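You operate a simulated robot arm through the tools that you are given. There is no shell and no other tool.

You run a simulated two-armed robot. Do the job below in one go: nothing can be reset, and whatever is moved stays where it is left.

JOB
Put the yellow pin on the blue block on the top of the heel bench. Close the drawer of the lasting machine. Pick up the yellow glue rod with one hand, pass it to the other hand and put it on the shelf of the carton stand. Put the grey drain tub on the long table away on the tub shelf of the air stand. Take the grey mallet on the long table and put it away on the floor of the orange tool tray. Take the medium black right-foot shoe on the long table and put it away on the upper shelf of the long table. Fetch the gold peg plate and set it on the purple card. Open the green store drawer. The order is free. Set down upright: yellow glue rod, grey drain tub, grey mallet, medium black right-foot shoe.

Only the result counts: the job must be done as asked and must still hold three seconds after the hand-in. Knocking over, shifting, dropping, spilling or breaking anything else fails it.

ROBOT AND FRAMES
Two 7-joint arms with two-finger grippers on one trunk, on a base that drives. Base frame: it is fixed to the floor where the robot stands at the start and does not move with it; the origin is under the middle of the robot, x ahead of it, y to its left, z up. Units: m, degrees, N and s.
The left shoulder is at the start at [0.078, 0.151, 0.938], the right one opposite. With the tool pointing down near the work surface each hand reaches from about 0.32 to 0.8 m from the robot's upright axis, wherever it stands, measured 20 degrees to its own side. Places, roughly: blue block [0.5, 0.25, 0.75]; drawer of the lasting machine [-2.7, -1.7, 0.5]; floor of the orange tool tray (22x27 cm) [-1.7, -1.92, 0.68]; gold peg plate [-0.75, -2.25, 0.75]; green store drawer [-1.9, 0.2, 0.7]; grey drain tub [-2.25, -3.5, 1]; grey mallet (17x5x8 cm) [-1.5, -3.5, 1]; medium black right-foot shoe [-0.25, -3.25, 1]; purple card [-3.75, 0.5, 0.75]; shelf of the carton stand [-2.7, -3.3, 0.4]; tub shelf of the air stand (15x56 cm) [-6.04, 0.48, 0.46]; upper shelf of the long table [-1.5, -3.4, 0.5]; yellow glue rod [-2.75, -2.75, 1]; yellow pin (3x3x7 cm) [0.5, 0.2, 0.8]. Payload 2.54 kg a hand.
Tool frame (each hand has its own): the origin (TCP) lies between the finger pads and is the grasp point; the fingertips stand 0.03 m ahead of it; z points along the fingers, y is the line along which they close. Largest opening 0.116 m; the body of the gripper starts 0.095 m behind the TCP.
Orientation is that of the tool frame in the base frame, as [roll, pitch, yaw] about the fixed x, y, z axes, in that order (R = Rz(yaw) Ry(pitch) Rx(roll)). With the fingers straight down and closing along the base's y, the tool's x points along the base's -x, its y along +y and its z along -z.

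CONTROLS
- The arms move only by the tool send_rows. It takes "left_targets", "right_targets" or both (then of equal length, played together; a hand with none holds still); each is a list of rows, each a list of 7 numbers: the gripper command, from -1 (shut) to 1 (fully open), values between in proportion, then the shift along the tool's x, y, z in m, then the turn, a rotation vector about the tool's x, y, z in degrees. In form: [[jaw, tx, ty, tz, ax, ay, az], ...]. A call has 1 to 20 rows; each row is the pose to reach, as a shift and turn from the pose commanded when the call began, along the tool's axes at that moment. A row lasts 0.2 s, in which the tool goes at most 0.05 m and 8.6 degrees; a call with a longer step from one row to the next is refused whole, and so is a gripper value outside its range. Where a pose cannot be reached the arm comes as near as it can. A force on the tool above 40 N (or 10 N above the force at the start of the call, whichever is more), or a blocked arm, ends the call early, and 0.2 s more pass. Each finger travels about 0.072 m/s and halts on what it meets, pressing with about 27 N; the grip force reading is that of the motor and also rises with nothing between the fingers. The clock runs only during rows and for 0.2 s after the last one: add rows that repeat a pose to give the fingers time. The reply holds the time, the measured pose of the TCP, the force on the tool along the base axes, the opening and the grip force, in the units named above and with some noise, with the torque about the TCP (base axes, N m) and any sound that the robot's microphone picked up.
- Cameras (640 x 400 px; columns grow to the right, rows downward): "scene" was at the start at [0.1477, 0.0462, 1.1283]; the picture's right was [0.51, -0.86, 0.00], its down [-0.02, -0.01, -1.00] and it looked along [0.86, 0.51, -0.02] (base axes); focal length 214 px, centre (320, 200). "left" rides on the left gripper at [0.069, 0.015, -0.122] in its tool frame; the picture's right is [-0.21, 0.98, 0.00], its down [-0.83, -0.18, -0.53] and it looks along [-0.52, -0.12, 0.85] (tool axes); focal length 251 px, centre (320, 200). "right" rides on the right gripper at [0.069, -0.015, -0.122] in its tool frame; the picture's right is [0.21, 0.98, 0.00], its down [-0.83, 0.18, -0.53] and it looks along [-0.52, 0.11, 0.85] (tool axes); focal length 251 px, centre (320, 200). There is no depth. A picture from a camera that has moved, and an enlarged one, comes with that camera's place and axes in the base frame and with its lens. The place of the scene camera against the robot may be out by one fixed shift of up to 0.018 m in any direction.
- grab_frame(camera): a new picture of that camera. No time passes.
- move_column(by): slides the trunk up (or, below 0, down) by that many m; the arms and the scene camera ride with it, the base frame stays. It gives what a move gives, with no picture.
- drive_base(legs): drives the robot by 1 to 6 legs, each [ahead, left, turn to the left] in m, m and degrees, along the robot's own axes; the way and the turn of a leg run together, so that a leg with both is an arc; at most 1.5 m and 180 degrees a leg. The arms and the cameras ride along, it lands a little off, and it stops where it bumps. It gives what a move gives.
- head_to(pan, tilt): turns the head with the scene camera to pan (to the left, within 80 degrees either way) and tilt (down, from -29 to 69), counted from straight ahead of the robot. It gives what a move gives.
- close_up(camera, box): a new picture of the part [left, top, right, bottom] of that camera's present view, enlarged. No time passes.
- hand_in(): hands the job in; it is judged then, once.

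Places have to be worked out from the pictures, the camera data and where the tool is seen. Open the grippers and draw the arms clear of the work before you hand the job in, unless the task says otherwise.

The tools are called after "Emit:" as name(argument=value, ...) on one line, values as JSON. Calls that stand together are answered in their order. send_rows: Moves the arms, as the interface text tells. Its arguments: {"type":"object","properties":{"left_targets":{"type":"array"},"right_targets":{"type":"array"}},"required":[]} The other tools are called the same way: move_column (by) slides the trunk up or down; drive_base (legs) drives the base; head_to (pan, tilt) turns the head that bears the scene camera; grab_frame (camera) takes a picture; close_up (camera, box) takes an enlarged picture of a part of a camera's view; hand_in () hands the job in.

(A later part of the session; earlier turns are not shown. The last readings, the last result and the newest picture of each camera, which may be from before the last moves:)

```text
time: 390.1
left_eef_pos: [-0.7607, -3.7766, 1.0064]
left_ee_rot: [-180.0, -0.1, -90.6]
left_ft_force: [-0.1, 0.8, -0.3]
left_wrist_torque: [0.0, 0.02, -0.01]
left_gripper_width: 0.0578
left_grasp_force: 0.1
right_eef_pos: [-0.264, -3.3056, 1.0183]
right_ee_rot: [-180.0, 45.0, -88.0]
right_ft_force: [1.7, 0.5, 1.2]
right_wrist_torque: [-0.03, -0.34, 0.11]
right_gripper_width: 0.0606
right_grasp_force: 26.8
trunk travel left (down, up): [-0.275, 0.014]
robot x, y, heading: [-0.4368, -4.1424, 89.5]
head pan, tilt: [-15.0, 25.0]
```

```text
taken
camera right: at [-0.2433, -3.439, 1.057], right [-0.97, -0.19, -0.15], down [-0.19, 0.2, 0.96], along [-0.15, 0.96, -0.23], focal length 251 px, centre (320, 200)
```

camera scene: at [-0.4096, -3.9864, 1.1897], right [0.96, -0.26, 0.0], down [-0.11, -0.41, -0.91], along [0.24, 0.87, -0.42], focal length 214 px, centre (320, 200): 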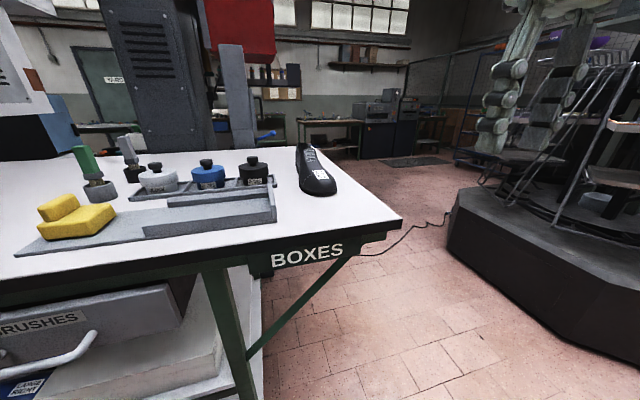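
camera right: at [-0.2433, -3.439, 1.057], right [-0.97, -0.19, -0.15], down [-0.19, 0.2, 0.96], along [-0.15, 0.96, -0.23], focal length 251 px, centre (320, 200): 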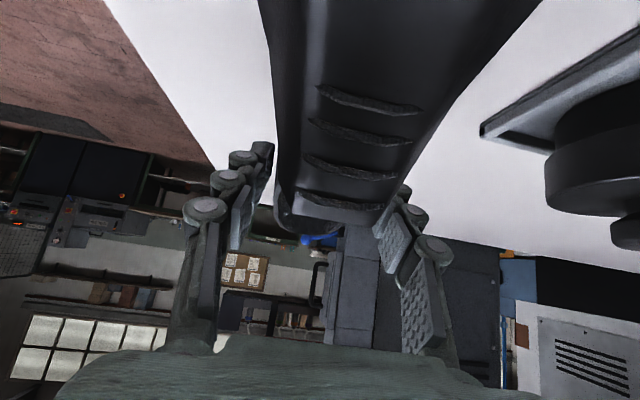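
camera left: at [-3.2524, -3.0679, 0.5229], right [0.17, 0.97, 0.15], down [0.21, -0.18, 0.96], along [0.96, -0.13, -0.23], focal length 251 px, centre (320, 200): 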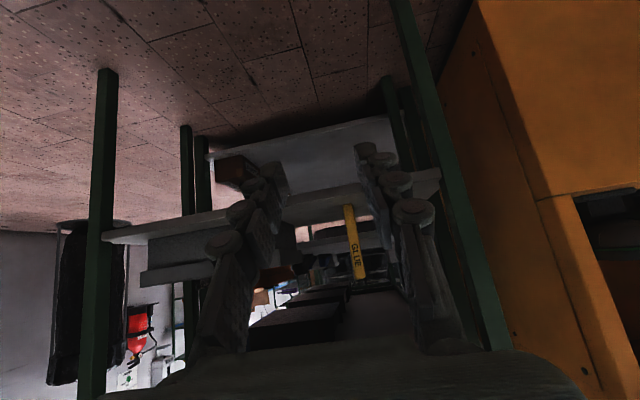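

A clean grip now (61 mm, no wedging). Lifting slowly.

Emit:
send_rows(right_targets=[[-1, -0.003, 0, -0.003, 0, 0, 0], [-1, -0.007, 0, -0.007, 0, 0, 0], [-1, -0.0141, 0, -0.0141, 0, 0, 0], [-1, -0.021, 0, -0.021, 0, 0, 0], [-1, -0.021, 0, -0.021, 0, 0, 0]])

Emit:
close_up(camera="scene", box=[270, 100, 390, 200])

```text
time: 391.4
left_eef_pos: [-0.7617, -3.775, 1.0061]
left_ee_rot: [-179.9, -0.2, -90.7]
left_ft_force: [-0.3, -0.6, 0.4]
left_wrist_torque: [0.02, 0.01, -0.02]
left_gripper_width: 0.0582
left_grasp_force: 0.1
right_eef_pos: [-0.2668, -3.3051, 1.0452]
right_ee_rot: [180.0, 44.8, -88.1]
right_ft_force: [-0.4, 0.1, -4.2]
right_wrist_torque: [0.2, 0.02, -0.01]
right_gripper_width: 0.0603
right_grasp_force: 27.3
trunk travel left (down, up): [-0.275, 0.014]
robot x, y, heading: [-0.4341, -4.1401, 89.7]
head pan, tilt: [-15.0, 25.0]
```

```text
4.00 times, centred on (330, 150) of scene
camera zoom: at [-0.4094, -3.986, 1.1896], right [0.96, -0.27, 0.0], down [-0.11, -0.41, -0.91], along [0.24, 0.87, -0.42], focal length 858 px, centre (280, 400)
```

zoom: 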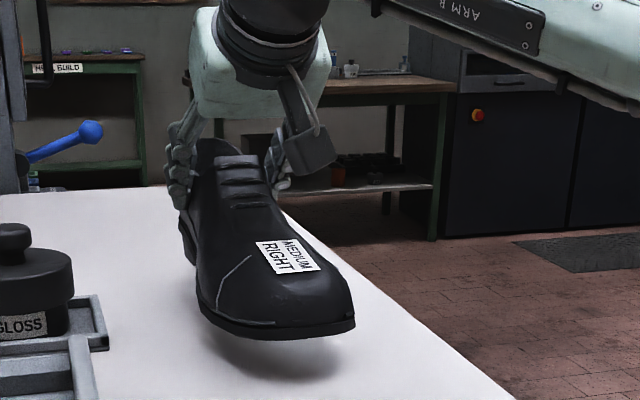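

The shoe is firmly held and level. Raising it, backing away from the table, and sliding west toward the free shelf area.

Emit:
send_rows(right_targets=[[-1, -0.02, 0, -0.02, 0, 0, 0], [-1, -0.04, 0, -0.04, 0, 0, 0], [-1, -0.05, 0, -0.05, 0, 0, 0], [-1, -0.025, 0, -0.075, 0, 0, 0], [-1, 0.0, 0, -0.1, 0, 0, 0], [-1, 0.03, 0, -0.13, 0, 0, 0]])

Emit:
drive_base(legs=[[-0.25, 0, 0], [0, 1.1, 0]])

Emit:
head_to(pan=0, tilt=35)

Emit:
grab_frame(camera="scene")

Emit:
grab_frame(camera="right")

```text
time: 392.8
left_eef_pos: [-0.7607, -3.7765, 1.0075]
left_ee_rot: [-179.8, -0.1, -90.5]
left_ft_force: [0.8, -0.1, -0.7]
left_wrist_torque: [0.05, 0.03, -0.02]
left_gripper_width: 0.058
left_grasp_force: 0.1
right_eef_pos: [-0.2609, -3.4195, 1.1156]
right_ee_rot: [-180.0, 45.0, -88.1]
right_ft_force: [-0.2, -1.0, -3.3]
right_wrist_torque: [0.22, 0.0, -0.02]
right_gripper_width: 0.0606
right_grasp_force: 26.9
trunk travel left (down, up): [-0.275, 0.014]
robot x, y, heading: [-0.4363, -4.1439, 89.3]
head pan, tilt: [-15.0, 25.0]
```

```text
time: 405.0
left_eef_pos: [-1.8481, -3.9962, 1.0067]
left_ee_rot: [-180.0, -0.1, -92.4]
left_ft_force: [0.6, -0.2, -0.8]
left_wrist_torque: [0.0, 0.01, -0.02]
left_gripper_width: 0.0578
left_grasp_force: 0.0
right_eef_pos: [-1.337, -3.6555, 1.1154]
right_ee_rot: [-180.0, 44.9, -89.8]
right_ft_force: [0.0, 0.2, -2.7]
right_wrist_torque: [0.22, -0.01, 0.01]
right_gripper_width: 0.0601
right_grasp_force: 27.1
trunk travel left (down, up): [-0.275, 0.014]
robot x, y, heading: [-1.533, -4.3736, 87.8]
head pan, tilt: [-15.0, 25.0]
```

```text
time: 405.8
left_eef_pos: [-1.847, -3.9982, 1.0063]
left_ee_rot: [-179.9, -0.2, -92.4]
left_ft_force: [-0.3, 0.0, 0.2]
left_wrist_torque: [-0.01, 0.0, 0.0]
left_gripper_width: 0.0581
left_grasp_force: 0.0
right_eef_pos: [-1.3365, -3.6556, 1.115]
right_ee_rot: [-180.0, 44.8, -89.9]
right_ft_force: [0.6, -0.3, -3.9]
right_wrist_torque: [0.21, -0.02, 0.03]
right_gripper_width: 0.0607
right_grasp_force: 27.0
trunk travel left (down, up): [-0.275, 0.014]
robot x, y, heading: [-1.5346, -4.3762, 87.9]
head pan, tilt: [0.0, 35.0]
```

```text
taken
camera scene: at [-1.5255, -4.2188, 1.1739], right [1.0, -0.04, 0.0], down [-0.02, -0.57, -0.82], along [0.03, 0.82, -0.57], focal length 214 px, centre (320, 200)
```

scene: 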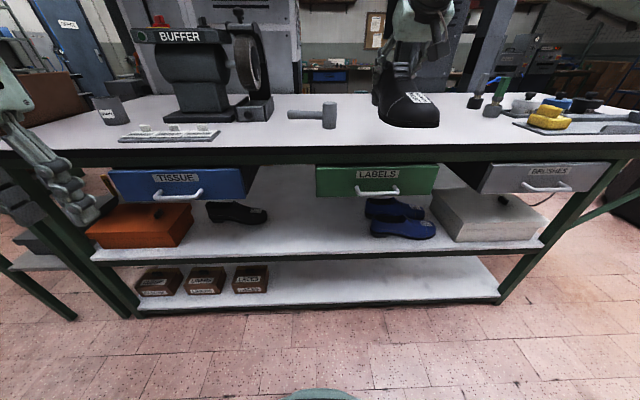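

```text
taken
camera right: at [-1.3195, -3.7906, 1.1544], right [-0.98, -0.16, -0.15], down [-0.18, 0.21, 0.96], along [-0.12, 0.97, -0.23], focal length 251 px, centre (320, 200)
```

right: 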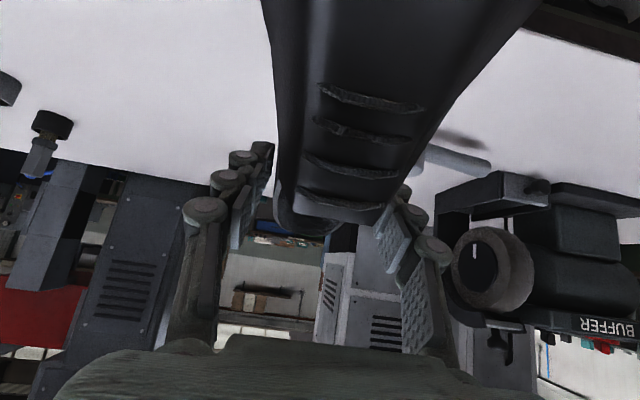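

The shelf gap between the TISSUE and LABELS drawers (x -1.72…-1.51) is clear above an empty shelf stretch (x -1.74…-1.28). I'm aligning the shoe to x≈-1.61 and drawing it clear of the table edge.

Emit:
send_rows(right_targets=[[-1, 0.0177, 0, -0.0177, 0, 0, 0], [-1, 0.0354, 0, -0.0354, 0, 0, 0], [-1, 0.053, 0, -0.053, 0, 0, 0], [-1, 0.0707, 0, -0.0707, 0, 0, 0]])

Emit:
drive_base(legs=[[-0.03, 0.27, 2]])

Emit:
move_column(by=-0.27)

Emit:
grab_frame(camera="scene")

```text
time: 406.8
left_eef_pos: [-1.848, -3.9982, 1.0069]
left_ee_rot: [-180.0, -0.1, -92.3]
left_ft_force: [-0.6, -0.4, 0.3]
left_wrist_torque: [-0.03, 0.01, -0.05]
left_gripper_width: 0.058
left_grasp_force: 0.1
right_eef_pos: [-1.3357, -3.7564, 1.115]
right_ee_rot: [180.0, 44.9, -89.8]
right_ft_force: [0.4, 0.4, -4.4]
right_wrist_torque: [0.2, 0.01, 0.0]
right_gripper_width: 0.0604
right_grasp_force: 27.1
trunk travel left (down, up): [-0.275, 0.014]
robot x, y, heading: [-1.5322, -4.3765, 87.9]
head pan, tilt: [0.0, 35.0]
```

```text
time: 410.0
left_eef_pos: [-2.1351, -4.0363, 1.0055]
left_ee_rot: [-179.9, -0.1, -90.2]
left_ft_force: [-0.3, 0.8, -0.4]
left_wrist_torque: [0.01, -0.01, -0.02]
left_gripper_width: 0.0579
left_grasp_force: 0.1
right_eef_pos: [-1.6333, -3.7753, 1.1144]
right_ee_rot: [-180.0, 44.8, -87.6]
right_ft_force: [0.4, -0.2, -4.3]
right_wrist_torque: [0.2, -0.02, -0.03]
right_gripper_width: 0.0604
right_grasp_force: 26.9
trunk travel left (down, up): [-0.275, 0.014]
robot x, y, heading: [-1.8088, -4.3997, 90.3]
head pan, tilt: [0.0, 35.0]
```

```text
time: 412.8
left_eef_pos: [-2.1354, -4.0364, 0.7365]
left_ee_rot: [-180.0, -0.2, -90.0]
left_ft_force: [-0.1, -0.5, -0.5]
left_wrist_torque: [-0.02, 0.02, 0.01]
left_gripper_width: 0.0582
left_grasp_force: 0.0
right_eef_pos: [-1.6327, -3.7754, 0.8443]
right_ee_rot: [179.9, 44.8, -87.5]
right_ft_force: [-0.2, 0.2, -3.7]
right_wrist_torque: [0.22, 0.04, 0.01]
right_gripper_width: 0.0603
right_grasp_force: 27.2
trunk travel left (down, up): [-0.005, 0.284]
robot x, y, heading: [-1.8071, -4.4001, 89.7]
head pan, tilt: [0.0, 35.0]
```

```text
taken
camera scene: at [-1.8054, -4.2447, 0.904], right [1.0, 0.0, 0.0], down [0.0, -0.57, -0.82], along [0.0, 0.82, -0.57], focal length 214 px, centre (320, 200)
```

scene: 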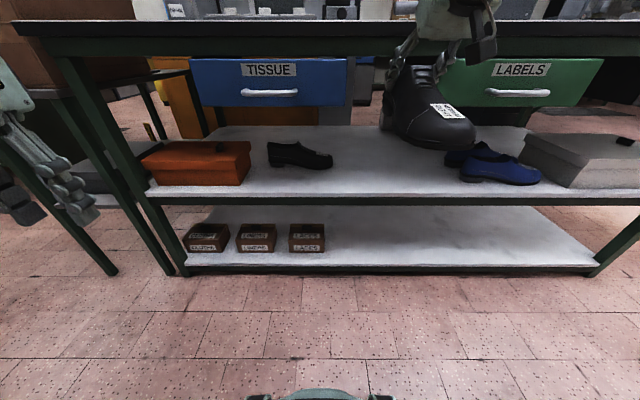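

The spot between the dark shoe and blue shoes is free. Lowering the shoe in front of the shelf to sole height ≈0.545.

Emit:
send_rows(right_targets=[[-1, 0.0276, 0, 0.0276, 0, 0, 0], [-1, 0.0552, 0, 0.0552, 0, 0, 0], [-1, 0.0828, 0, 0.0828, 0, 0, 0], [-1, 0.1103, 0, 0.1103, 0, 0, 0], [-1, 0.1379, 0, 0.1379, 0, 0, 0], [-1, 0.1655, 0, 0.1655, 0, 0, 0], [-1, 0.1655, 0, 0.1655, 0, 0, 0]])

Emit:
grab_frame(camera="scene")

Emit:
grab_frame(camera="right")

```text
time: 414.4
left_eef_pos: [-2.1362, -4.036, 0.7356]
left_ee_rot: [-180.0, -0.1, -90.1]
left_ft_force: [-0.6, -0.1, -0.6]
left_wrist_torque: [-0.01, 0.0, 0.02]
left_gripper_width: 0.0581
left_grasp_force: 0.1
right_eef_pos: [-1.6349, -3.7783, 0.6109]
right_ee_rot: [179.9, 44.9, -87.5]
right_ft_force: [0.6, -0.5, -3.7]
right_wrist_torque: [0.2, 0.02, 0.01]
right_gripper_width: 0.0604
right_grasp_force: 27.1
trunk travel left (down, up): [-0.005, 0.284]
robot x, y, heading: [-1.8066, -4.4007, 90.1]
head pan, tilt: [0.0, 35.0]
```

```text
taken
camera scene: at [-1.8054, -4.2446, 0.9039], right [1.0, 0.0, 0.0], down [0.0, -0.57, -0.82], along [0.0, 0.82, -0.57], focal length 214 px, centre (320, 200)
```

scene: 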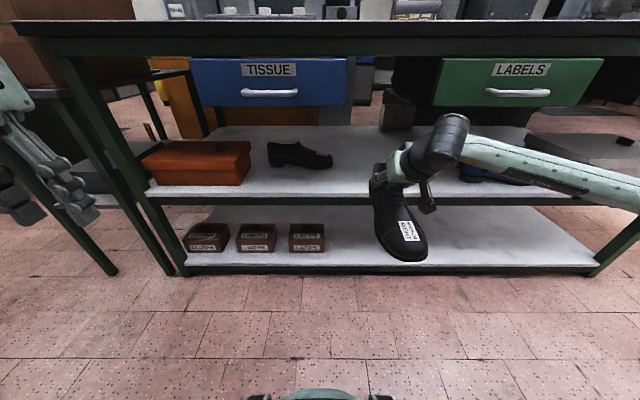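

```text
taken
camera right: at [-1.6122, -3.9131, 0.6502], right [-0.97, -0.19, -0.15], down [-0.19, 0.2, 0.96], along [-0.16, 0.96, -0.23], focal length 251 px, centre (320, 200)
```

right: 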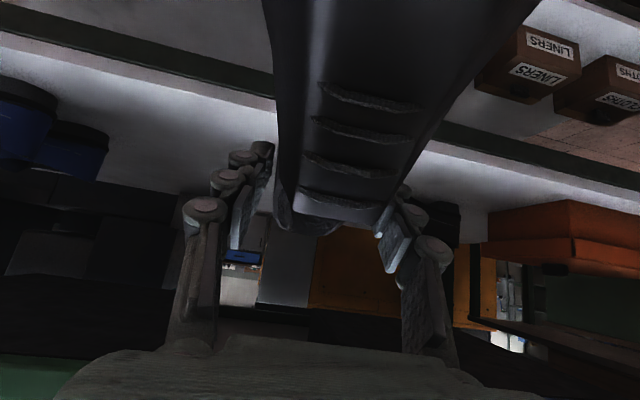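

The forearm, coming from the right, would meet the LABELS drawer when going in. I'm shifting the base 0.22 m left while moving the hand 0.22 m right so the forearm points straight at the shelf.

Emit:
drive_base(legs=[[0, 0.22, 0]])

Emit:
send_rows(right_targets=[[-1, 0, -0.04, 0, 0, 0, 0], [-1, 0, -0.08, 0, 0, 0, 0], [-1, 0, -0.12, 0, 0, 0, 0], [-1, 0, -0.16, 0, 0, 0, 0], [-1, 0, -0.2, 0, 0, 0, 0], [-1, 0, -0.225, 0, 0, 0, 0], [-1, 0, -0.225, 0, 0, 0, 0]])

Emit:
grab_frame(camera="scene")

```text
time: 417.0
left_eef_pos: [-2.349, -4.0346, 0.736]
left_ee_rot: [-179.9, -0.1, -90.5]
left_ft_force: [-0.6, 0.1, -0.5]
left_wrist_torque: [0.0, 0.03, 0.01]
left_gripper_width: 0.0578
left_grasp_force: 0.0
right_eef_pos: [-1.8459, -3.781, 0.6105]
right_ee_rot: [180.0, 44.8, -87.9]
right_ft_force: [0.3, -0.6, -3.8]
right_wrist_torque: [0.24, 0.0, -0.01]
right_gripper_width: 0.0603
right_grasp_force: 27.6
trunk travel left (down, up): [-0.005, 0.284]
robot x, y, heading: [-2.0271, -4.4023, 89.9]
head pan, tilt: [0.0, 35.0]
```

```text
time: 418.6
left_eef_pos: [-2.3487, -4.0333, 0.7356]
left_ee_rot: [-179.9, -0.1, -90.5]
left_ft_force: [0.0, -0.2, 0.4]
left_wrist_torque: [0.0, -0.01, -0.02]
left_gripper_width: 0.0581
left_grasp_force: 0.1
right_eef_pos: [-1.6207, -3.7694, 0.611]
right_ee_rot: [180.0, 44.7, -87.8]
right_ft_force: [0.0, -0.8, -3.4]
right_wrist_torque: [0.17, 0.0, -0.02]
right_gripper_width: 0.0606
right_grasp_force: 27.4
trunk travel left (down, up): [-0.005, 0.284]
robot x, y, heading: [-2.0244, -4.4003, 89.6]
head pan, tilt: [0.0, 35.0]
```

```text
taken
camera scene: at [-2.02, -4.2445, 0.9039], right [1.0, 0.0, 0.0], down [0.0, -0.57, -0.82], along [0.0, 0.82, -0.57], focal length 214 px, centre (320, 200)
```

scene: 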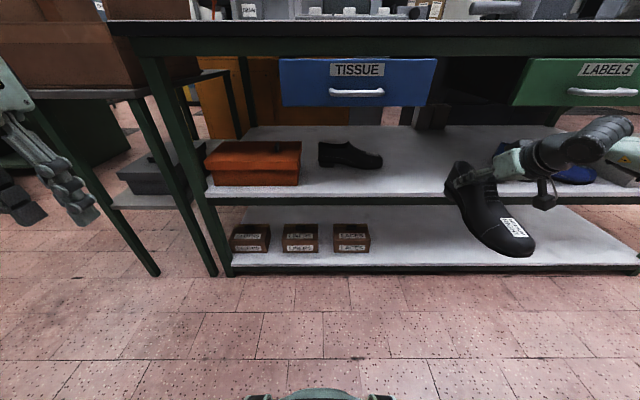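

Panning the head to see how the forearm runs relative to the drawer.

Emit:
head_to(pan=-45, tilt=25)

Emit:
grab_frame(camera="scene")

```text
time: 419.8
left_eef_pos: [-2.3488, -4.0334, 0.736]
left_ee_rot: [180.0, -0.1, -90.4]
left_ft_force: [-0.1, -0.5, -0.3]
left_wrist_torque: [0.01, 0.02, 0.02]
left_gripper_width: 0.058
left_grasp_force: 0.1
right_eef_pos: [-1.6209, -3.7695, 0.6123]
right_ee_rot: [180.0, 44.7, -87.9]
right_ft_force: [-0.4, -0.1, -4.3]
right_wrist_torque: [0.21, 0.02, 0.0]
right_gripper_width: 0.0607
right_grasp_force: 27.0
trunk travel left (down, up): [-0.005, 0.284]
robot x, y, heading: [-2.0228, -4.398, 90.0]
head pan, tilt: [-45.0, 25.0]
```

```text
taken
camera scene: at [-1.955, -4.2676, 0.9196], right [0.7, -0.71, 0.0], down [-0.3, -0.3, -0.91], along [0.64, 0.64, -0.42], focal length 214 px, centre (320, 200)
```

scene: 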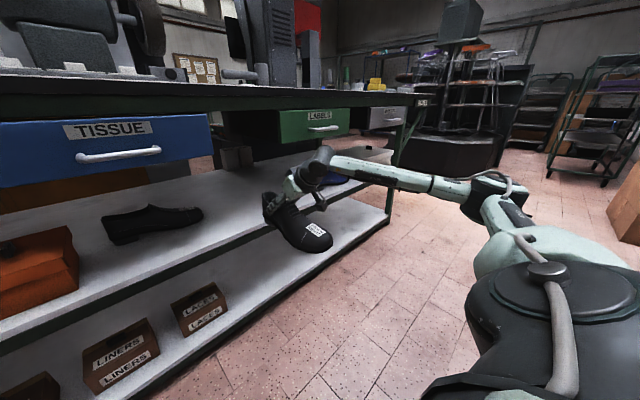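

The forearm runs back from the wrist at ~50°, clear of the drawer front. Driving in 0.18 m and checking.

Emit:
drive_base(legs=[[0.18, 0, 0]])

Emit:
grab_frame(camera="scene")

Emit:
grab_frame(camera="right")

```text
time: 421.3
left_eef_pos: [-2.348, -3.8549, 0.7354]
left_ee_rot: [-179.9, -0.2, -90.5]
left_ft_force: [-0.7, 0.5, 0.2]
left_wrist_torque: [0.01, 0.02, 0.02]
left_gripper_width: 0.058
left_grasp_force: 0.0
right_eef_pos: [-1.6196, -3.5925, 0.611]
right_ee_rot: [-179.9, 44.8, -88.0]
right_ft_force: [0.1, 0.3, -3.8]
right_wrist_torque: [0.2, 0.0, -0.03]
right_gripper_width: 0.0604
right_grasp_force: 27.5
trunk travel left (down, up): [-0.005, 0.284]
robot x, y, heading: [-2.0172, -4.2239, 89.7]
head pan, tilt: [-45.0, 25.0]
```

```text
taken
camera scene: at [-1.9539, -4.0886, 0.9197], right [0.7, -0.71, 0.0], down [-0.3, -0.3, -0.91], along [0.64, 0.64, -0.42], focal length 214 px, centre (320, 200)
```

scene: 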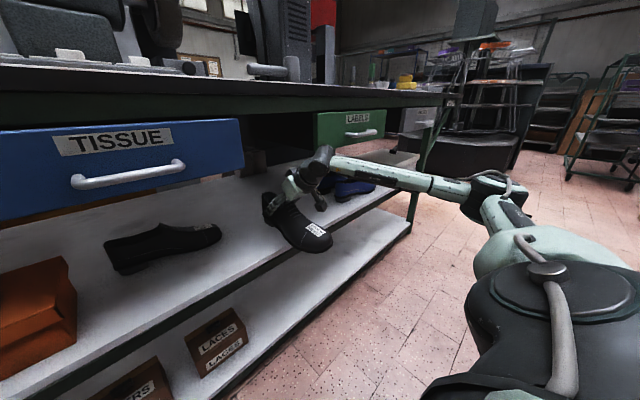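

```text
taken
camera right: at [-1.5981, -3.7259, 0.6505], right [-0.97, -0.19, -0.15], down [-0.19, 0.2, 0.96], along [-0.15, 0.96, -0.23], focal length 251 px, centre (320, 200)
```

right: 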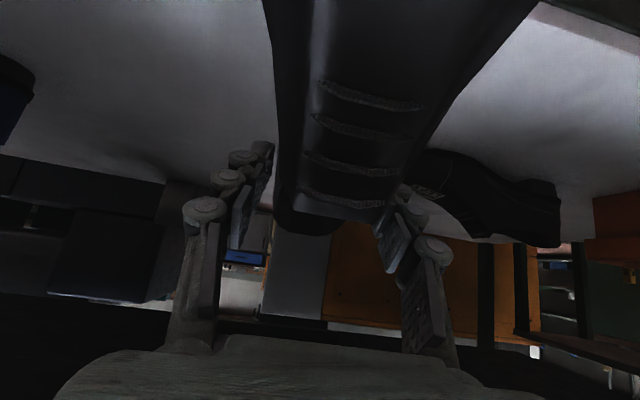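

Clear all round (dark shoe ≈10 cm to the west). Advancing the last 10.5 cm with the arm.

Emit:
send_rows(right_targets=[[-1, -0.019, 0, 0.019, 0, 0, 0], [-1, -0.038, 0, 0.038, 0, 0, 0], [-1, -0.057, 0, 0.057, 0, 0, 0], [-1, -0.075, 0, 0.075, 0, 0, 0], [-1, -0.075, 0, 0.075, 0, 0, 0]])

Emit:
grab_frame(camera="scene")

Emit:
grab_frame(camera="right")

```text
time: 422.5
left_eef_pos: [-2.3478, -3.8544, 0.7364]
left_ee_rot: [-179.9, 0.0, -90.5]
left_ft_force: [-0.1, -0.1, 0.0]
left_wrist_torque: [0.01, -0.01, -0.02]
left_gripper_width: 0.0582
left_grasp_force: 0.0
right_eef_pos: [-1.6217, -3.4845, 0.6102]
right_ee_rot: [180.0, 44.7, -87.9]
right_ft_force: [0.1, 0.2, -4.1]
right_wrist_torque: [0.22, 0.01, 0.02]
right_gripper_width: 0.0603
right_grasp_force: 27.3
trunk travel left (down, up): [-0.005, 0.284]
robot x, y, heading: [-2.0217, -4.222, 89.6]
head pan, tilt: [-45.0, 25.0]
```

```text
taken
camera scene: at [-1.9539, -4.0885, 0.9196], right [0.7, -0.71, 0.0], down [-0.3, -0.3, -0.91], along [0.64, 0.64, -0.42], focal length 214 px, centre (320, 200)
```

scene: 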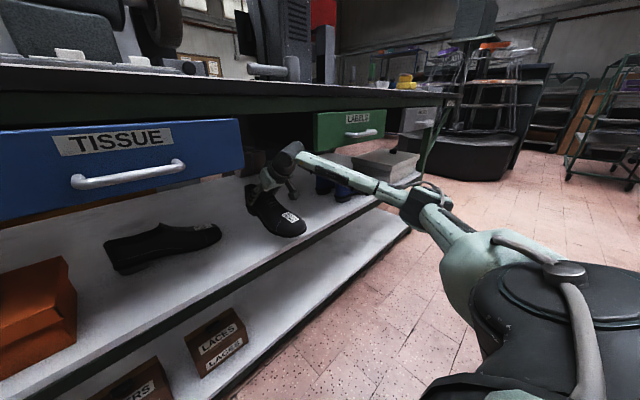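

```text
taken
camera right: at [-1.6013, -3.6185, 0.6491], right [-0.97, -0.19, -0.15], down [-0.19, 0.2, 0.96], along [-0.15, 0.96, -0.23], focal length 251 px, centre (320, 200)
```

right: 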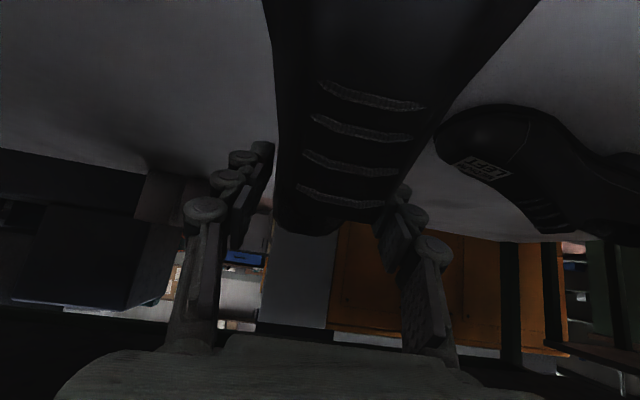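

The toe is right at the shelf's edge, so I go 4 cm further in and then lower.

Emit:
send_rows(right_targets=[[-1, -0.014, 0, 0.014, 0, 0, 0], [-1, -0.0283, 0, 0.0283, 0, 0, 0], [-1, -0.02, 0, 0.0366, 0, 0, 0], [-1, -0.012, 0, 0.0446, 0, 0, 0], [-1, -0.007, 0, 0.0496, 0, 0, 0], [-1, -0.007, 0, 0.0496, 0, 0, 0]])

Emit:
close_up(camera="scene", box=[200, 140, 380, 270])

```text
time: 423.9
left_eef_pos: [-2.3474, -3.8548, 0.7366]
left_ee_rot: [-179.9, -0.1, -90.5]
left_ft_force: [0.2, 0.1, 0.0]
left_wrist_torque: [0.02, 0.04, -0.02]
left_gripper_width: 0.058
left_grasp_force: 0.0
right_eef_pos: [-1.6234, -3.4455, 0.58]
right_ee_rot: [179.9, 44.9, -88.0]
right_ft_force: [-0.5, -0.6, -4.3]
right_wrist_torque: [0.2, 0.01, 0.01]
right_gripper_width: 0.0604
right_grasp_force: 27.1
trunk travel left (down, up): [-0.005, 0.284]
robot x, y, heading: [-2.0248, -4.2211, 90.0]
head pan, tilt: [-45.0, 25.0]
```

```text
3.08 times, centred on (290, 205) of scene
camera zoom: at [-1.9539, -4.0885, 0.9196], right [0.7, -0.71, 0.0], down [-0.3, -0.3, -0.91], along [0.64, 0.64, -0.42], focal length 660 px, centre (412, 185)
```

zoom: 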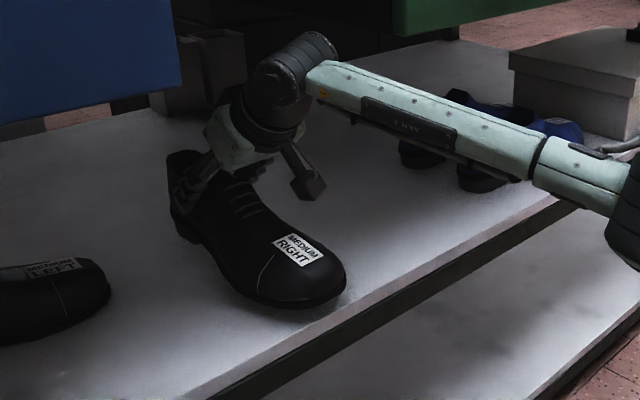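

The shoe hovers just above the shelf, fully inside its edge. Lowering in 2 mm steps.

Emit:
send_rows(right_targets=[[-1, 0.0014, 0, 0.0014, 0, 0, 0], [-1, 0.0028, 0, 0.0028, 0, 0, 0], [-1, 0.0042, 0, 0.0042, 0, 0, 0], [-1, 0.0042, 0, 0.0042, 0, 0, 0]])

```text
time: 424.9
left_eef_pos: [-2.3485, -3.8548, 0.736]
left_ee_rot: [-180.0, -0.1, -90.5]
left_ft_force: [0.1, 0.5, -0.3]
left_wrist_torque: [0.02, -0.03, 0.0]
left_gripper_width: 0.058
left_grasp_force: 0.0
right_eef_pos: [-1.6239, -3.4455, 0.5748]
right_ee_rot: [179.9, 44.8, -88.0]
right_ft_force: [0.4, -0.5, -4.3]
right_wrist_torque: [0.22, 0.01, -0.01]
right_gripper_width: 0.0606
right_grasp_force: 26.7
trunk travel left (down, up): [-0.005, 0.284]
robot x, y, heading: [-2.0172, -4.2202, 89.6]
head pan, tilt: [-45.0, 25.0]
```

Emit:
send_rows(right_targets=[[-1, 0.0014, 0, 0.0014, 0, 0, 0], [-1, 0.0028, 0, 0.0028, 0, 0, 0], [-1, 0.0042, 0, 0.0042, 0, 0, 0], [-1, 0.0042, 0, 0.0042, 0, 0, 0]])

Emit:
close_up(camera="scene", box=[240, 170, 320, 240])

```text
time: 425.9
left_eef_pos: [-2.348, -3.8544, 0.7377]
left_ee_rot: [-180.0, -0.1, -90.6]
left_ft_force: [-0.6, 0.2, -0.2]
left_wrist_torque: [0.02, 0.01, 0.0]
left_gripper_width: 0.0578
left_grasp_force: 0.0
right_eef_pos: [-1.6237, -3.4458, 0.5684]
right_ee_rot: [-179.9, 44.8, -88.0]
right_ft_force: [0.1, 0.4, -3.5]
right_wrist_torque: [0.23, 0.01, -0.03]
right_gripper_width: 0.0604
right_grasp_force: 26.4
trunk travel left (down, up): [-0.005, 0.284]
robot x, y, heading: [-2.0254, -4.2211, 89.6]
head pan, tilt: [-45.0, 25.0]
```

```text
5.71 times, centred on (280, 205) of scene
camera zoom: at [-1.9539, -4.0885, 0.9196], right [0.7, -0.71, 0.0], down [-0.3, -0.3, -0.91], along [0.64, 0.64, -0.42], focal length 1226 px, centre (549, 171)
```

zoom: 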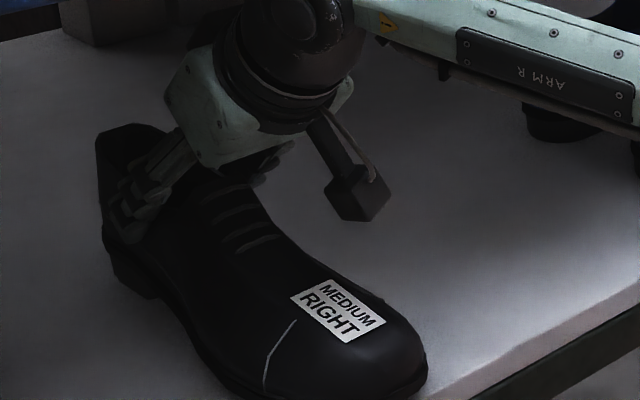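

Still free; lowering further in small steps.

Emit:
send_rows(right_targets=[[-1, 0.0014, 0, 0.0014, 0, 0, 0], [-1, 0.0028, 0, 0.0028, 0, 0, 0], [-1, 0.0042, 0, 0.0042, 0, 0, 0], [-1, 0.0042, 0, 0.0042, 0, 0, 0]])

```text
time: 426.9
left_eef_pos: [-2.3476, -3.8536, 0.7367]
left_ee_rot: [-179.9, -0.1, -90.5]
left_ft_force: [-0.1, -0.1, -0.6]
left_wrist_torque: [-0.01, 0.0, 0.01]
left_gripper_width: 0.0581
left_grasp_force: 0.1
right_eef_pos: [-1.6255, -3.4446, 0.5622]
right_ee_rot: [-179.9, 44.7, -88.0]
right_ft_force: [0.1, 0.2, -4.4]
right_wrist_torque: [0.17, 0.04, -0.02]
right_gripper_width: 0.0607
right_grasp_force: 26.4
trunk travel left (down, up): [-0.005, 0.284]
robot x, y, heading: [-2.0225, -4.2216, 89.9]
head pan, tilt: [-45.0, 25.0]
```

Emit:
send_rows(right_targets=[[-1, 0.0014, 0, 0.0014, 0, 0, 0], [-1, 0.0028, 0, 0.0028, 0, 0, 0], [-1, 0.0042, 0, 0.0042, 0, 0, 0], [-1, 0.0057, 0, 0.0057, 0, 0, 0], [-1, 0.0057, 0, 0.0057, 0, 0, 0]])

Emit:
close_up(camera="scene", box=[240, 170, 320, 240])

```text
time: 428.1
left_eef_pos: [-2.3483, -3.8544, 0.7356]
left_ee_rot: [-179.9, -0.1, -90.5]
left_ft_force: [-1.2, -0.3, 0.2]
left_wrist_torque: [-0.02, 0.04, -0.01]
left_gripper_width: 0.0581
left_grasp_force: 0.1
right_eef_pos: [-1.6245, -3.4452, 0.5575]
right_ee_rot: [-179.9, 45.2, -87.9]
right_ft_force: [0.2, 6.2, 9.5]
right_wrist_torque: [0.17, -0.13, 0.07]
right_gripper_width: 0.0606
right_grasp_force: 27.1
trunk travel left (down, up): [-0.005, 0.284]
robot x, y, heading: [-2.0201, -4.2207, 89.6]
head pan, tilt: [-45.0, 25.0]
```

```text
5.71 times, centred on (280, 205) of scene
camera zoom: at [-1.9545, -4.0893, 0.92], right [0.7, -0.71, 0.0], down [-0.3, -0.3, -0.91], along [0.64, 0.64, -0.42], focal length 1226 px, centre (549, 171)
```

zoom: 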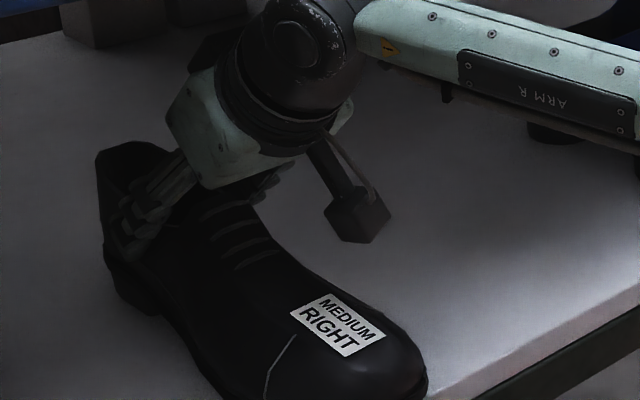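

Contact: the shoe sits on the shelf. Opening, rising 3.5 cm and retreating straight back.

Emit:
send_rows(right_targets=[[-1, -0.001, 0, -0.001, 0, 0, 0], [0.1, -0.001, 0, -0.001, 0, 0, 0], [0.25, -0.001, 0, -0.001, 0, 0, 0], [0.5, -0.001, 0, -0.001, 0, 0, 0], [0.7, -0.001, 0, -0.001, 0, 0, 0], [0.8, -0.012, 0, -0.012, 0, 0, 0], [0.8, -0.025, 0, -0.025, 0, 0, 0], [0.8, -0.01, 0, -0.04, 0, 0, 0], [0.8, 0.01, 0, -0.06, 0, 0, 0], [0.8, 0.035, 0, -0.085, 0, 0, 0]])

Emit:
close_up(camera="scene", box=[200, 140, 380, 270])

Emit:
grab_frame(camera="right")

```text
time: 430.3
left_eef_pos: [-2.3475, -3.8535, 0.7363]
left_ee_rot: [-179.9, -0.1, -90.5]
left_ft_force: [-0.6, 0.4, 1.0]
left_wrist_torque: [0.04, 0.0, -0.01]
left_gripper_width: 0.0582
left_grasp_force: 0.1
right_eef_pos: [-1.6217, -3.5326, 0.5896]
right_ee_rot: [180.0, 44.9, -87.9]
right_ft_force: [-0.4, -0.5, -0.1]
right_wrist_torque: [-0.04, -0.02, 0.0]
right_gripper_width: 0.1044
right_grasp_force: 0.1
trunk travel left (down, up): [-0.005, 0.284]
robot x, y, heading: [-2.0223, -4.2228, 89.9]
head pan, tilt: [-45.0, 25.0]
```

```text
3.08 times, centred on (290, 205) of scene
camera zoom: at [-1.9541, -4.0887, 0.9197], right [0.7, -0.71, 0.0], down [-0.3, -0.3, -0.91], along [0.64, 0.64, -0.42], focal length 660 px, centre (412, 185)
```

zoom: 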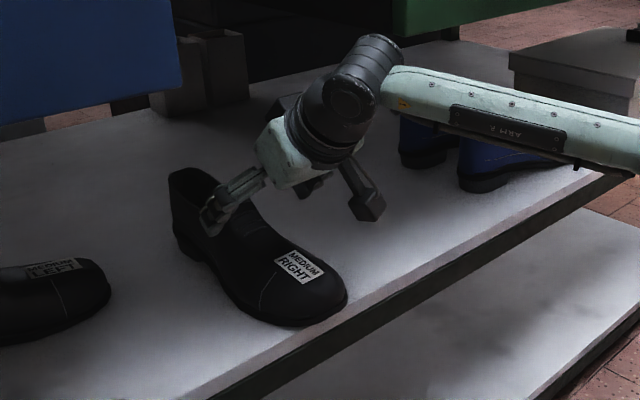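

```text
taken
camera right: at [-1.6004, -3.6663, 0.6284], right [-0.97, -0.19, -0.15], down [-0.19, 0.2, 0.96], along [-0.15, 0.96, -0.23], focal length 251 px, centre (320, 200)
```

right: 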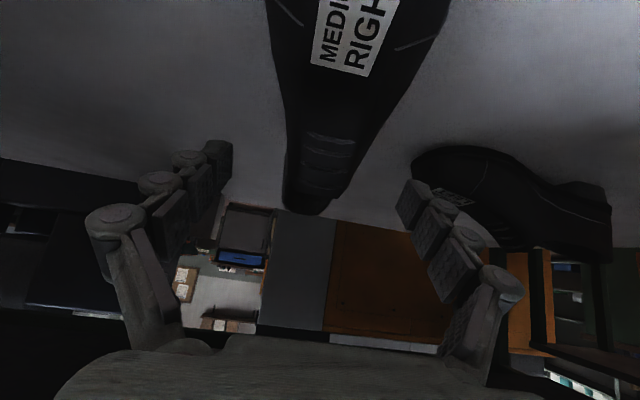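

The shoe stands upright on the shelf. Raising a touch and backing out.

Emit:
send_rows(right_targets=[[0.8, -0.018, 0, -0.018, 0, 0, 0], [0.8, -0.018, 0, -0.018, 0, 0, 0]])

Emit:
drive_base(legs=[[-0.25, 0, 0]])

Emit:
head_to(pan=-30, tilt=25)

Emit:
grab_frame(camera="scene")

```text
time: 430.9
left_eef_pos: [-2.3477, -3.8558, 0.737]
left_ee_rot: [-180.0, -0.1, -90.5]
left_ft_force: [0.1, -1.5, 0.0]
left_wrist_torque: [0.02, -0.03, 0.02]
left_gripper_width: 0.0579
left_grasp_force: 0.0
right_eef_pos: [-1.6216, -3.5312, 0.6154]
right_ee_rot: [-179.9, 44.8, -87.9]
right_ft_force: [0.4, 0.0, 0.1]
right_wrist_torque: [-0.01, -0.01, 0.03]
right_gripper_width: 0.1044
right_grasp_force: 0.1
trunk travel left (down, up): [-0.005, 0.284]
robot x, y, heading: [-2.0216, -4.2256, 89.5]
head pan, tilt: [-45.0, 25.0]
```

```text
time: 432.7
left_eef_pos: [-2.3491, -4.1034, 0.7365]
left_ee_rot: [-179.9, -0.1, -90.7]
left_ft_force: [-0.1, -0.2, 0.5]
left_wrist_torque: [0.02, -0.01, -0.01]
left_gripper_width: 0.0581
left_grasp_force: 0.0
right_eef_pos: [-1.6203, -3.7807, 0.6146]
right_ee_rot: [179.9, 44.8, -88.2]
right_ft_force: [0.5, -0.8, -0.2]
right_wrist_torque: [0.02, -0.01, 0.0]
right_gripper_width: 0.1042
right_grasp_force: 0.0
trunk travel left (down, up): [-0.005, 0.284]
robot x, y, heading: [-2.0189, -4.4751, 89.4]
head pan, tilt: [-45.0, 25.0]
```

```text
time: 433.5
left_eef_pos: [-2.3483, -4.1037, 0.7365]
left_ee_rot: [-179.9, 0.0, -90.6]
left_ft_force: [-0.1, -0.7, 1.1]
left_wrist_torque: [0.02, 0.03, -0.01]
left_gripper_width: 0.0579
left_grasp_force: 0.0
right_eef_pos: [-1.6228, -3.7811, 0.6154]
right_ee_rot: [180.0, 44.8, -88.1]
right_ft_force: [-0.6, 0.1, -0.4]
right_wrist_torque: [0.0, -0.01, 0.04]
right_gripper_width: 0.1043
right_grasp_force: 0.2
trunk travel left (down, up): [-0.005, 0.284]
robot x, y, heading: [-2.0245, -4.474, 89.6]
head pan, tilt: [-30.0, 25.0]
```

```text
taken
camera scene: at [-1.9743, -4.3236, 0.9197], right [0.86, -0.51, 0.0], down [-0.21, -0.36, -0.91], along [0.46, 0.78, -0.42], focal length 214 px, centre (320, 200)
```

scene: 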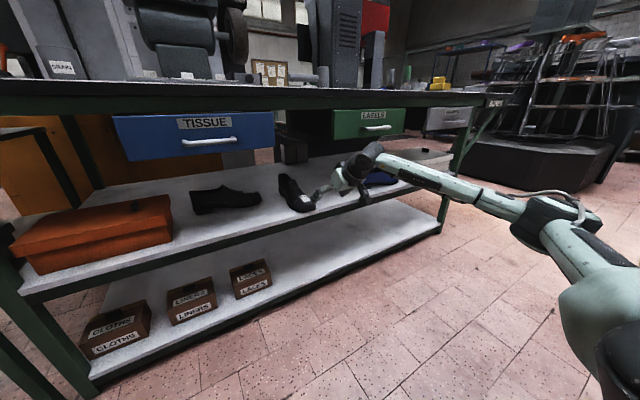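

Shoe done. I'm folding the right arm to tool-down, raising the trunk, and going over to the mallet and tub.

Emit:
send_rows(right_targets=[[0.5, 0.0118, 0.011, -0.0353, 0, 5, 0], [0.2, 0.0236, 0.022, -0.0707, 0, 10, 0], [0, 0.0353, 0.033, -0.106, 0, 15, 0], [0, 0.0471, 0.044, -0.1413, 0, 20, 0], [0, 0.0589, 0.056, -0.1767, 0, 25, 0], [0, 0.0707, 0.067, -0.212, 0, 30, 0], [0, 0.0824, 0.078, -0.2473, 0, 35, 0], [0, 0.0942, 0.089, -0.2827, 0, 40, 0], [0, 0.106, 0.1, -0.318, 0, 44.8, 0]])

Emit:
move_column(by=0.27)

Emit:
drive_base(legs=[[0.2, -0.35, 0]])

Emit:
head_to(pan=0, tilt=30)

Emit:
grab_frame(camera="scene")

Emit:
grab_frame(camera="right")

Emit:
grab_frame(camera="left")

```text
time: 435.5
left_eef_pos: [-2.3496, -4.1035, 0.7357]
left_ee_rot: [-179.9, -0.1, -90.7]
left_ft_force: [0.2, -0.4, 0.4]
left_wrist_torque: [-0.04, 0.0, 0.02]
left_gripper_width: 0.0577
left_grasp_force: 0.2
right_eef_pos: [-1.7114, -4.0835, 0.7668]
right_ee_rot: [179.8, -0.1, -88.1]
right_ft_force: [0.3, -0.2, -0.4]
right_wrist_torque: [-0.01, 0.03, 0.03]
right_gripper_width: 0.0581
right_grasp_force: 0.0
trunk travel left (down, up): [-0.005, 0.284]
robot x, y, heading: [-2.0253, -4.4692, 89.6]
head pan, tilt: [-30.0, 25.0]
```

```text
time: 438.2
left_eef_pos: [-2.3482, -4.1044, 1.0064]
left_ee_rot: [-179.9, -0.1, -90.6]
left_ft_force: [-0.7, 0.2, -0.2]
left_wrist_torque: [0.02, 0.01, 0.01]
left_gripper_width: 0.0578
left_grasp_force: 0.1
right_eef_pos: [-1.7103, -4.0825, 1.0368]
right_ee_rot: [-179.9, 0.0, -88.1]
right_ft_force: [0.4, -0.5, 0.7]
right_wrist_torque: [0.02, 0.01, 0.0]
right_gripper_width: 0.0583
right_grasp_force: 0.0
trunk travel left (down, up): [-0.275, 0.014]
robot x, y, heading: [-2.0208, -4.474, 89.5]
head pan, tilt: [-30.0, 25.0]
```

```text
time: 442.1
left_eef_pos: [-1.9961, -3.9001, 1.0065]
left_ee_rot: [-179.9, -0.1, -91.0]
left_ft_force: [0.0, -0.3, 0.2]
left_wrist_torque: [0.0, 0.02, -0.02]
left_gripper_width: 0.058
left_grasp_force: 0.0
right_eef_pos: [-1.3579, -3.8842, 1.036]
right_ee_rot: [-180.0, -0.1, -88.4]
right_ft_force: [-0.2, 0.1, 0.0]
right_wrist_torque: [-0.04, 0.0, 0.01]
right_gripper_width: 0.0582
right_grasp_force: 0.0
trunk travel left (down, up): [-0.275, 0.014]
robot x, y, heading: [-1.6774, -4.2724, 89.1]
head pan, tilt: [-30.0, 25.0]
```

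```text
time: 443.1
left_eef_pos: [-1.9962, -3.8992, 1.0059]
left_ee_rot: [-179.8, -0.1, -90.9]
left_ft_force: [0.1, 0.2, -0.8]
left_wrist_torque: [0.01, 0.04, 0.02]
left_gripper_width: 0.058
left_grasp_force: 0.0
right_eef_pos: [-1.3585, -3.884, 1.0361]
right_ee_rot: [-180.0, 0.1, -88.4]
right_ft_force: [0.3, -0.1, 0.5]
right_wrist_torque: [0.04, 0.03, -0.01]
right_gripper_width: 0.0579
right_grasp_force: 0.1
trunk travel left (down, up): [-0.275, 0.014]
robot x, y, heading: [-1.6739, -4.2698, 89.2]
head pan, tilt: [0.0, 30.0]
```

```text
taken
camera scene: at [-1.6688, -4.1112, 1.1818], right [1.0, -0.01, 0.0], down [-0.01, -0.5, -0.87], along [0.01, 0.87, -0.5], focal length 214 px, centre (320, 200)
```

scene: 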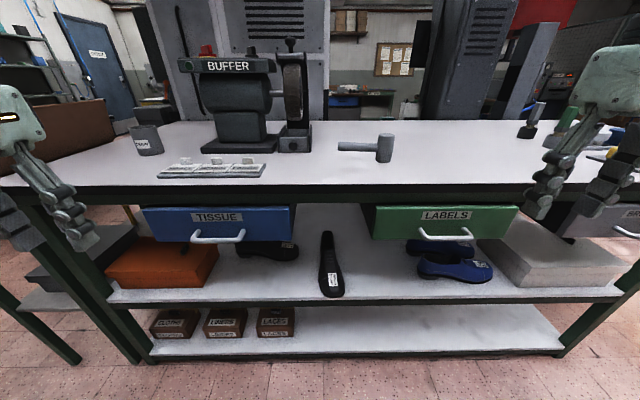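

```text
taken
camera right: at [-1.3401, -3.9524, 1.1601], right [-0.97, -0.24, 0.0], down [-0.2, 0.82, 0.53], along [-0.13, 0.52, -0.85], focal length 251 px, centre (320, 200)
```

right: 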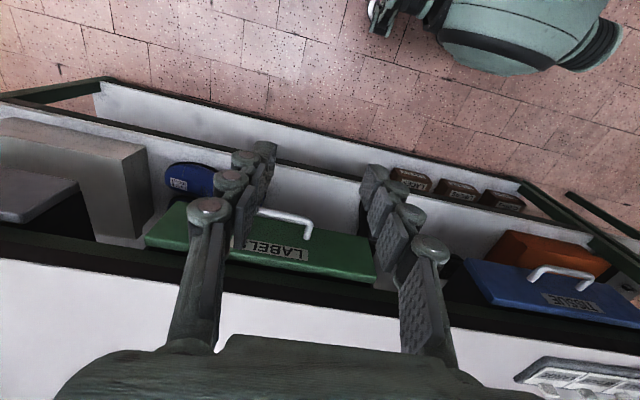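

```text
taken
camera left: at [-2.0134, -3.9685, 1.1271], right [-0.97, 0.23, 0.0], down [0.2, 0.82, 0.53], along [0.13, 0.52, -0.85], focal length 251 px, centre (320, 200)
```

left: 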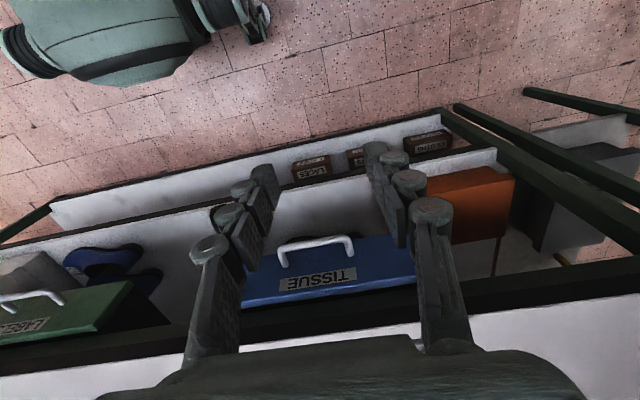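

Mallet and tub are in view. Zooming on both.

Emit:
close_up(camera="scene", box=[320, 115, 420, 185])

Emit:
close_up(camera="scene", box=[100, 100, 280, 200])

```text
5.71 times, centred on (370, 150) of scene
camera zoom: at [-1.6688, -4.1112, 1.1818], right [1.0, -0.01, 0.0], down [-0.01, -0.5, -0.87], along [0.01, 0.87, -0.5], focal length 1226 px, centre (34, 486)
```

zoom: 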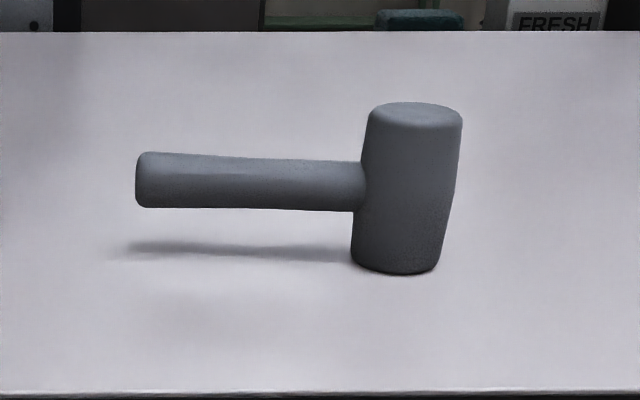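

```text
3.56 times, centred on (190, 150) of scene
camera zoom: at [-1.6688, -4.1112, 1.1818], right [1.0, -0.01, 0.0], down [-0.01, -0.5, -0.87], along [0.01, 0.87, -0.5], focal length 763 px, centre (782, 378)
```

zoom: 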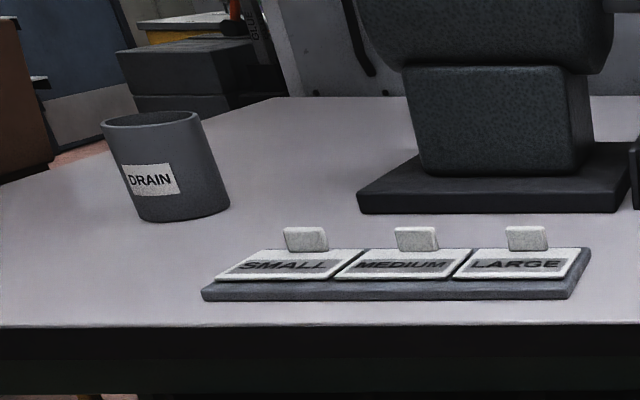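

The mallet's head stands at ≈(-1.46, -3.50), 5 cm dia × 8 cm, handle toward -x at z≈1.0; the tub is at ≈(-2.216, -3.425), ≈9 cm wide. I'm driving closer and bringing the right hand, turned 90°, over the mallet's head.

Emit:
drive_base(legs=[[0.17, 0, 0]])

Emit:
send_rows(right_targets=[[0.2, -0.01, 0.006, -0.02, 0, 0, -8], [0.4, -0.03, 0.015, -0.04, 0, 0, -16], [0.4, -0.05, 0.024, -0.064, 0, 0, -24], [0.4, -0.07, 0.033, -0.064, 0, 0, -32], [0.4, -0.095, 0.043, -0.064, 0, 0, -40], [0.4, -0.12, 0.053, -0.064, 0, 0, -48], [0.4, -0.145, 0.063, -0.064, 0, 0, -56], [0.4, -0.17, 0.073, -0.064, 0, 0, -64], [0.4, -0.19, 0.083, -0.064, 0, 0, -72], [0.4, -0.21, 0.09, -0.064, 0, 0, -80], [0.4, -0.2167, 0.094, -0.064, 0, 0, -88], [0.4, -0.2167, 0.094, -0.064, 0, 0, -88.4]])

Emit:
grab_frame(camera="right")

Emit:
grab_frame(camera="scene")

```text
time: 444.5
left_eef_pos: [-1.9962, -3.7312, 1.0061]
left_ee_rot: [-179.9, -0.3, -90.8]
left_ft_force: [0.6, 0.8, -0.2]
left_wrist_torque: [-0.03, 0.01, 0.0]
left_gripper_width: 0.0582
left_grasp_force: 0.0
right_eef_pos: [-1.3593, -3.7121, 1.0366]
right_ee_rot: [180.0, 0.0, -88.1]
right_ft_force: [0.7, 0.0, -1.1]
right_wrist_torque: [-0.05, -0.02, -0.02]
right_gripper_width: 0.058
right_grasp_force: 0.0
trunk travel left (down, up): [-0.275, 0.014]
robot x, y, heading: [-1.6767, -4.0977, 89.4]
head pan, tilt: [0.0, 30.0]
```

```text
time: 447.1
left_eef_pos: [-1.9967, -3.731, 1.0068]
left_ee_rot: [-179.9, 0.0, -90.7]
left_ft_force: [0.1, -0.2, -0.1]
left_wrist_torque: [0.02, -0.01, -0.03]
left_gripper_width: 0.0581
left_grasp_force: 0.0
right_eef_pos: [-1.6057, -3.7378, 1.0261]
right_ee_rot: [-179.8, 0.1, -0.1]
right_ft_force: [0.2, -0.1, 0.2]
right_wrist_torque: [-0.01, 0.0, 0.01]
right_gripper_width: 0.0811
right_grasp_force: 0.0
right hand out of reach, approached as far as the arm can: row 5, 6, 7, 8, 9, 10, 11, 12
trunk travel left (down, up): [-0.275, 0.014]
robot x, y, heading: [-1.6678, -4.1002, 89.5]
head pan, tilt: [0.0, 30.0]
```

```text
taken
camera right: at [-1.536, -3.7235, 1.1486], right [0.21, -0.98, 0.0], down [-0.83, -0.18, 0.53], along [-0.52, -0.11, -0.85], focal length 251 px, centre (320, 200)
```

right: 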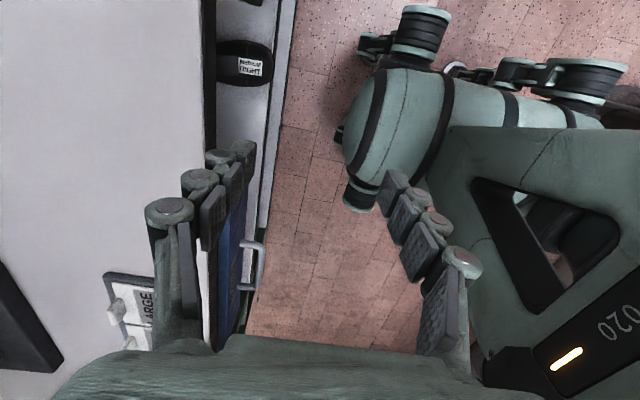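

```text
taken
camera scene: at [-1.6677, -3.9421, 1.1817], right [1.0, -0.01, 0.0], down [0.0, -0.5, -0.87], along [0.01, 0.87, -0.5], focal length 214 px, centre (320, 200)
```

scene: 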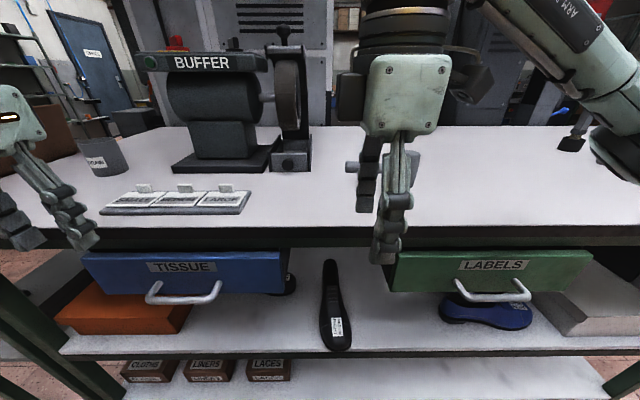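

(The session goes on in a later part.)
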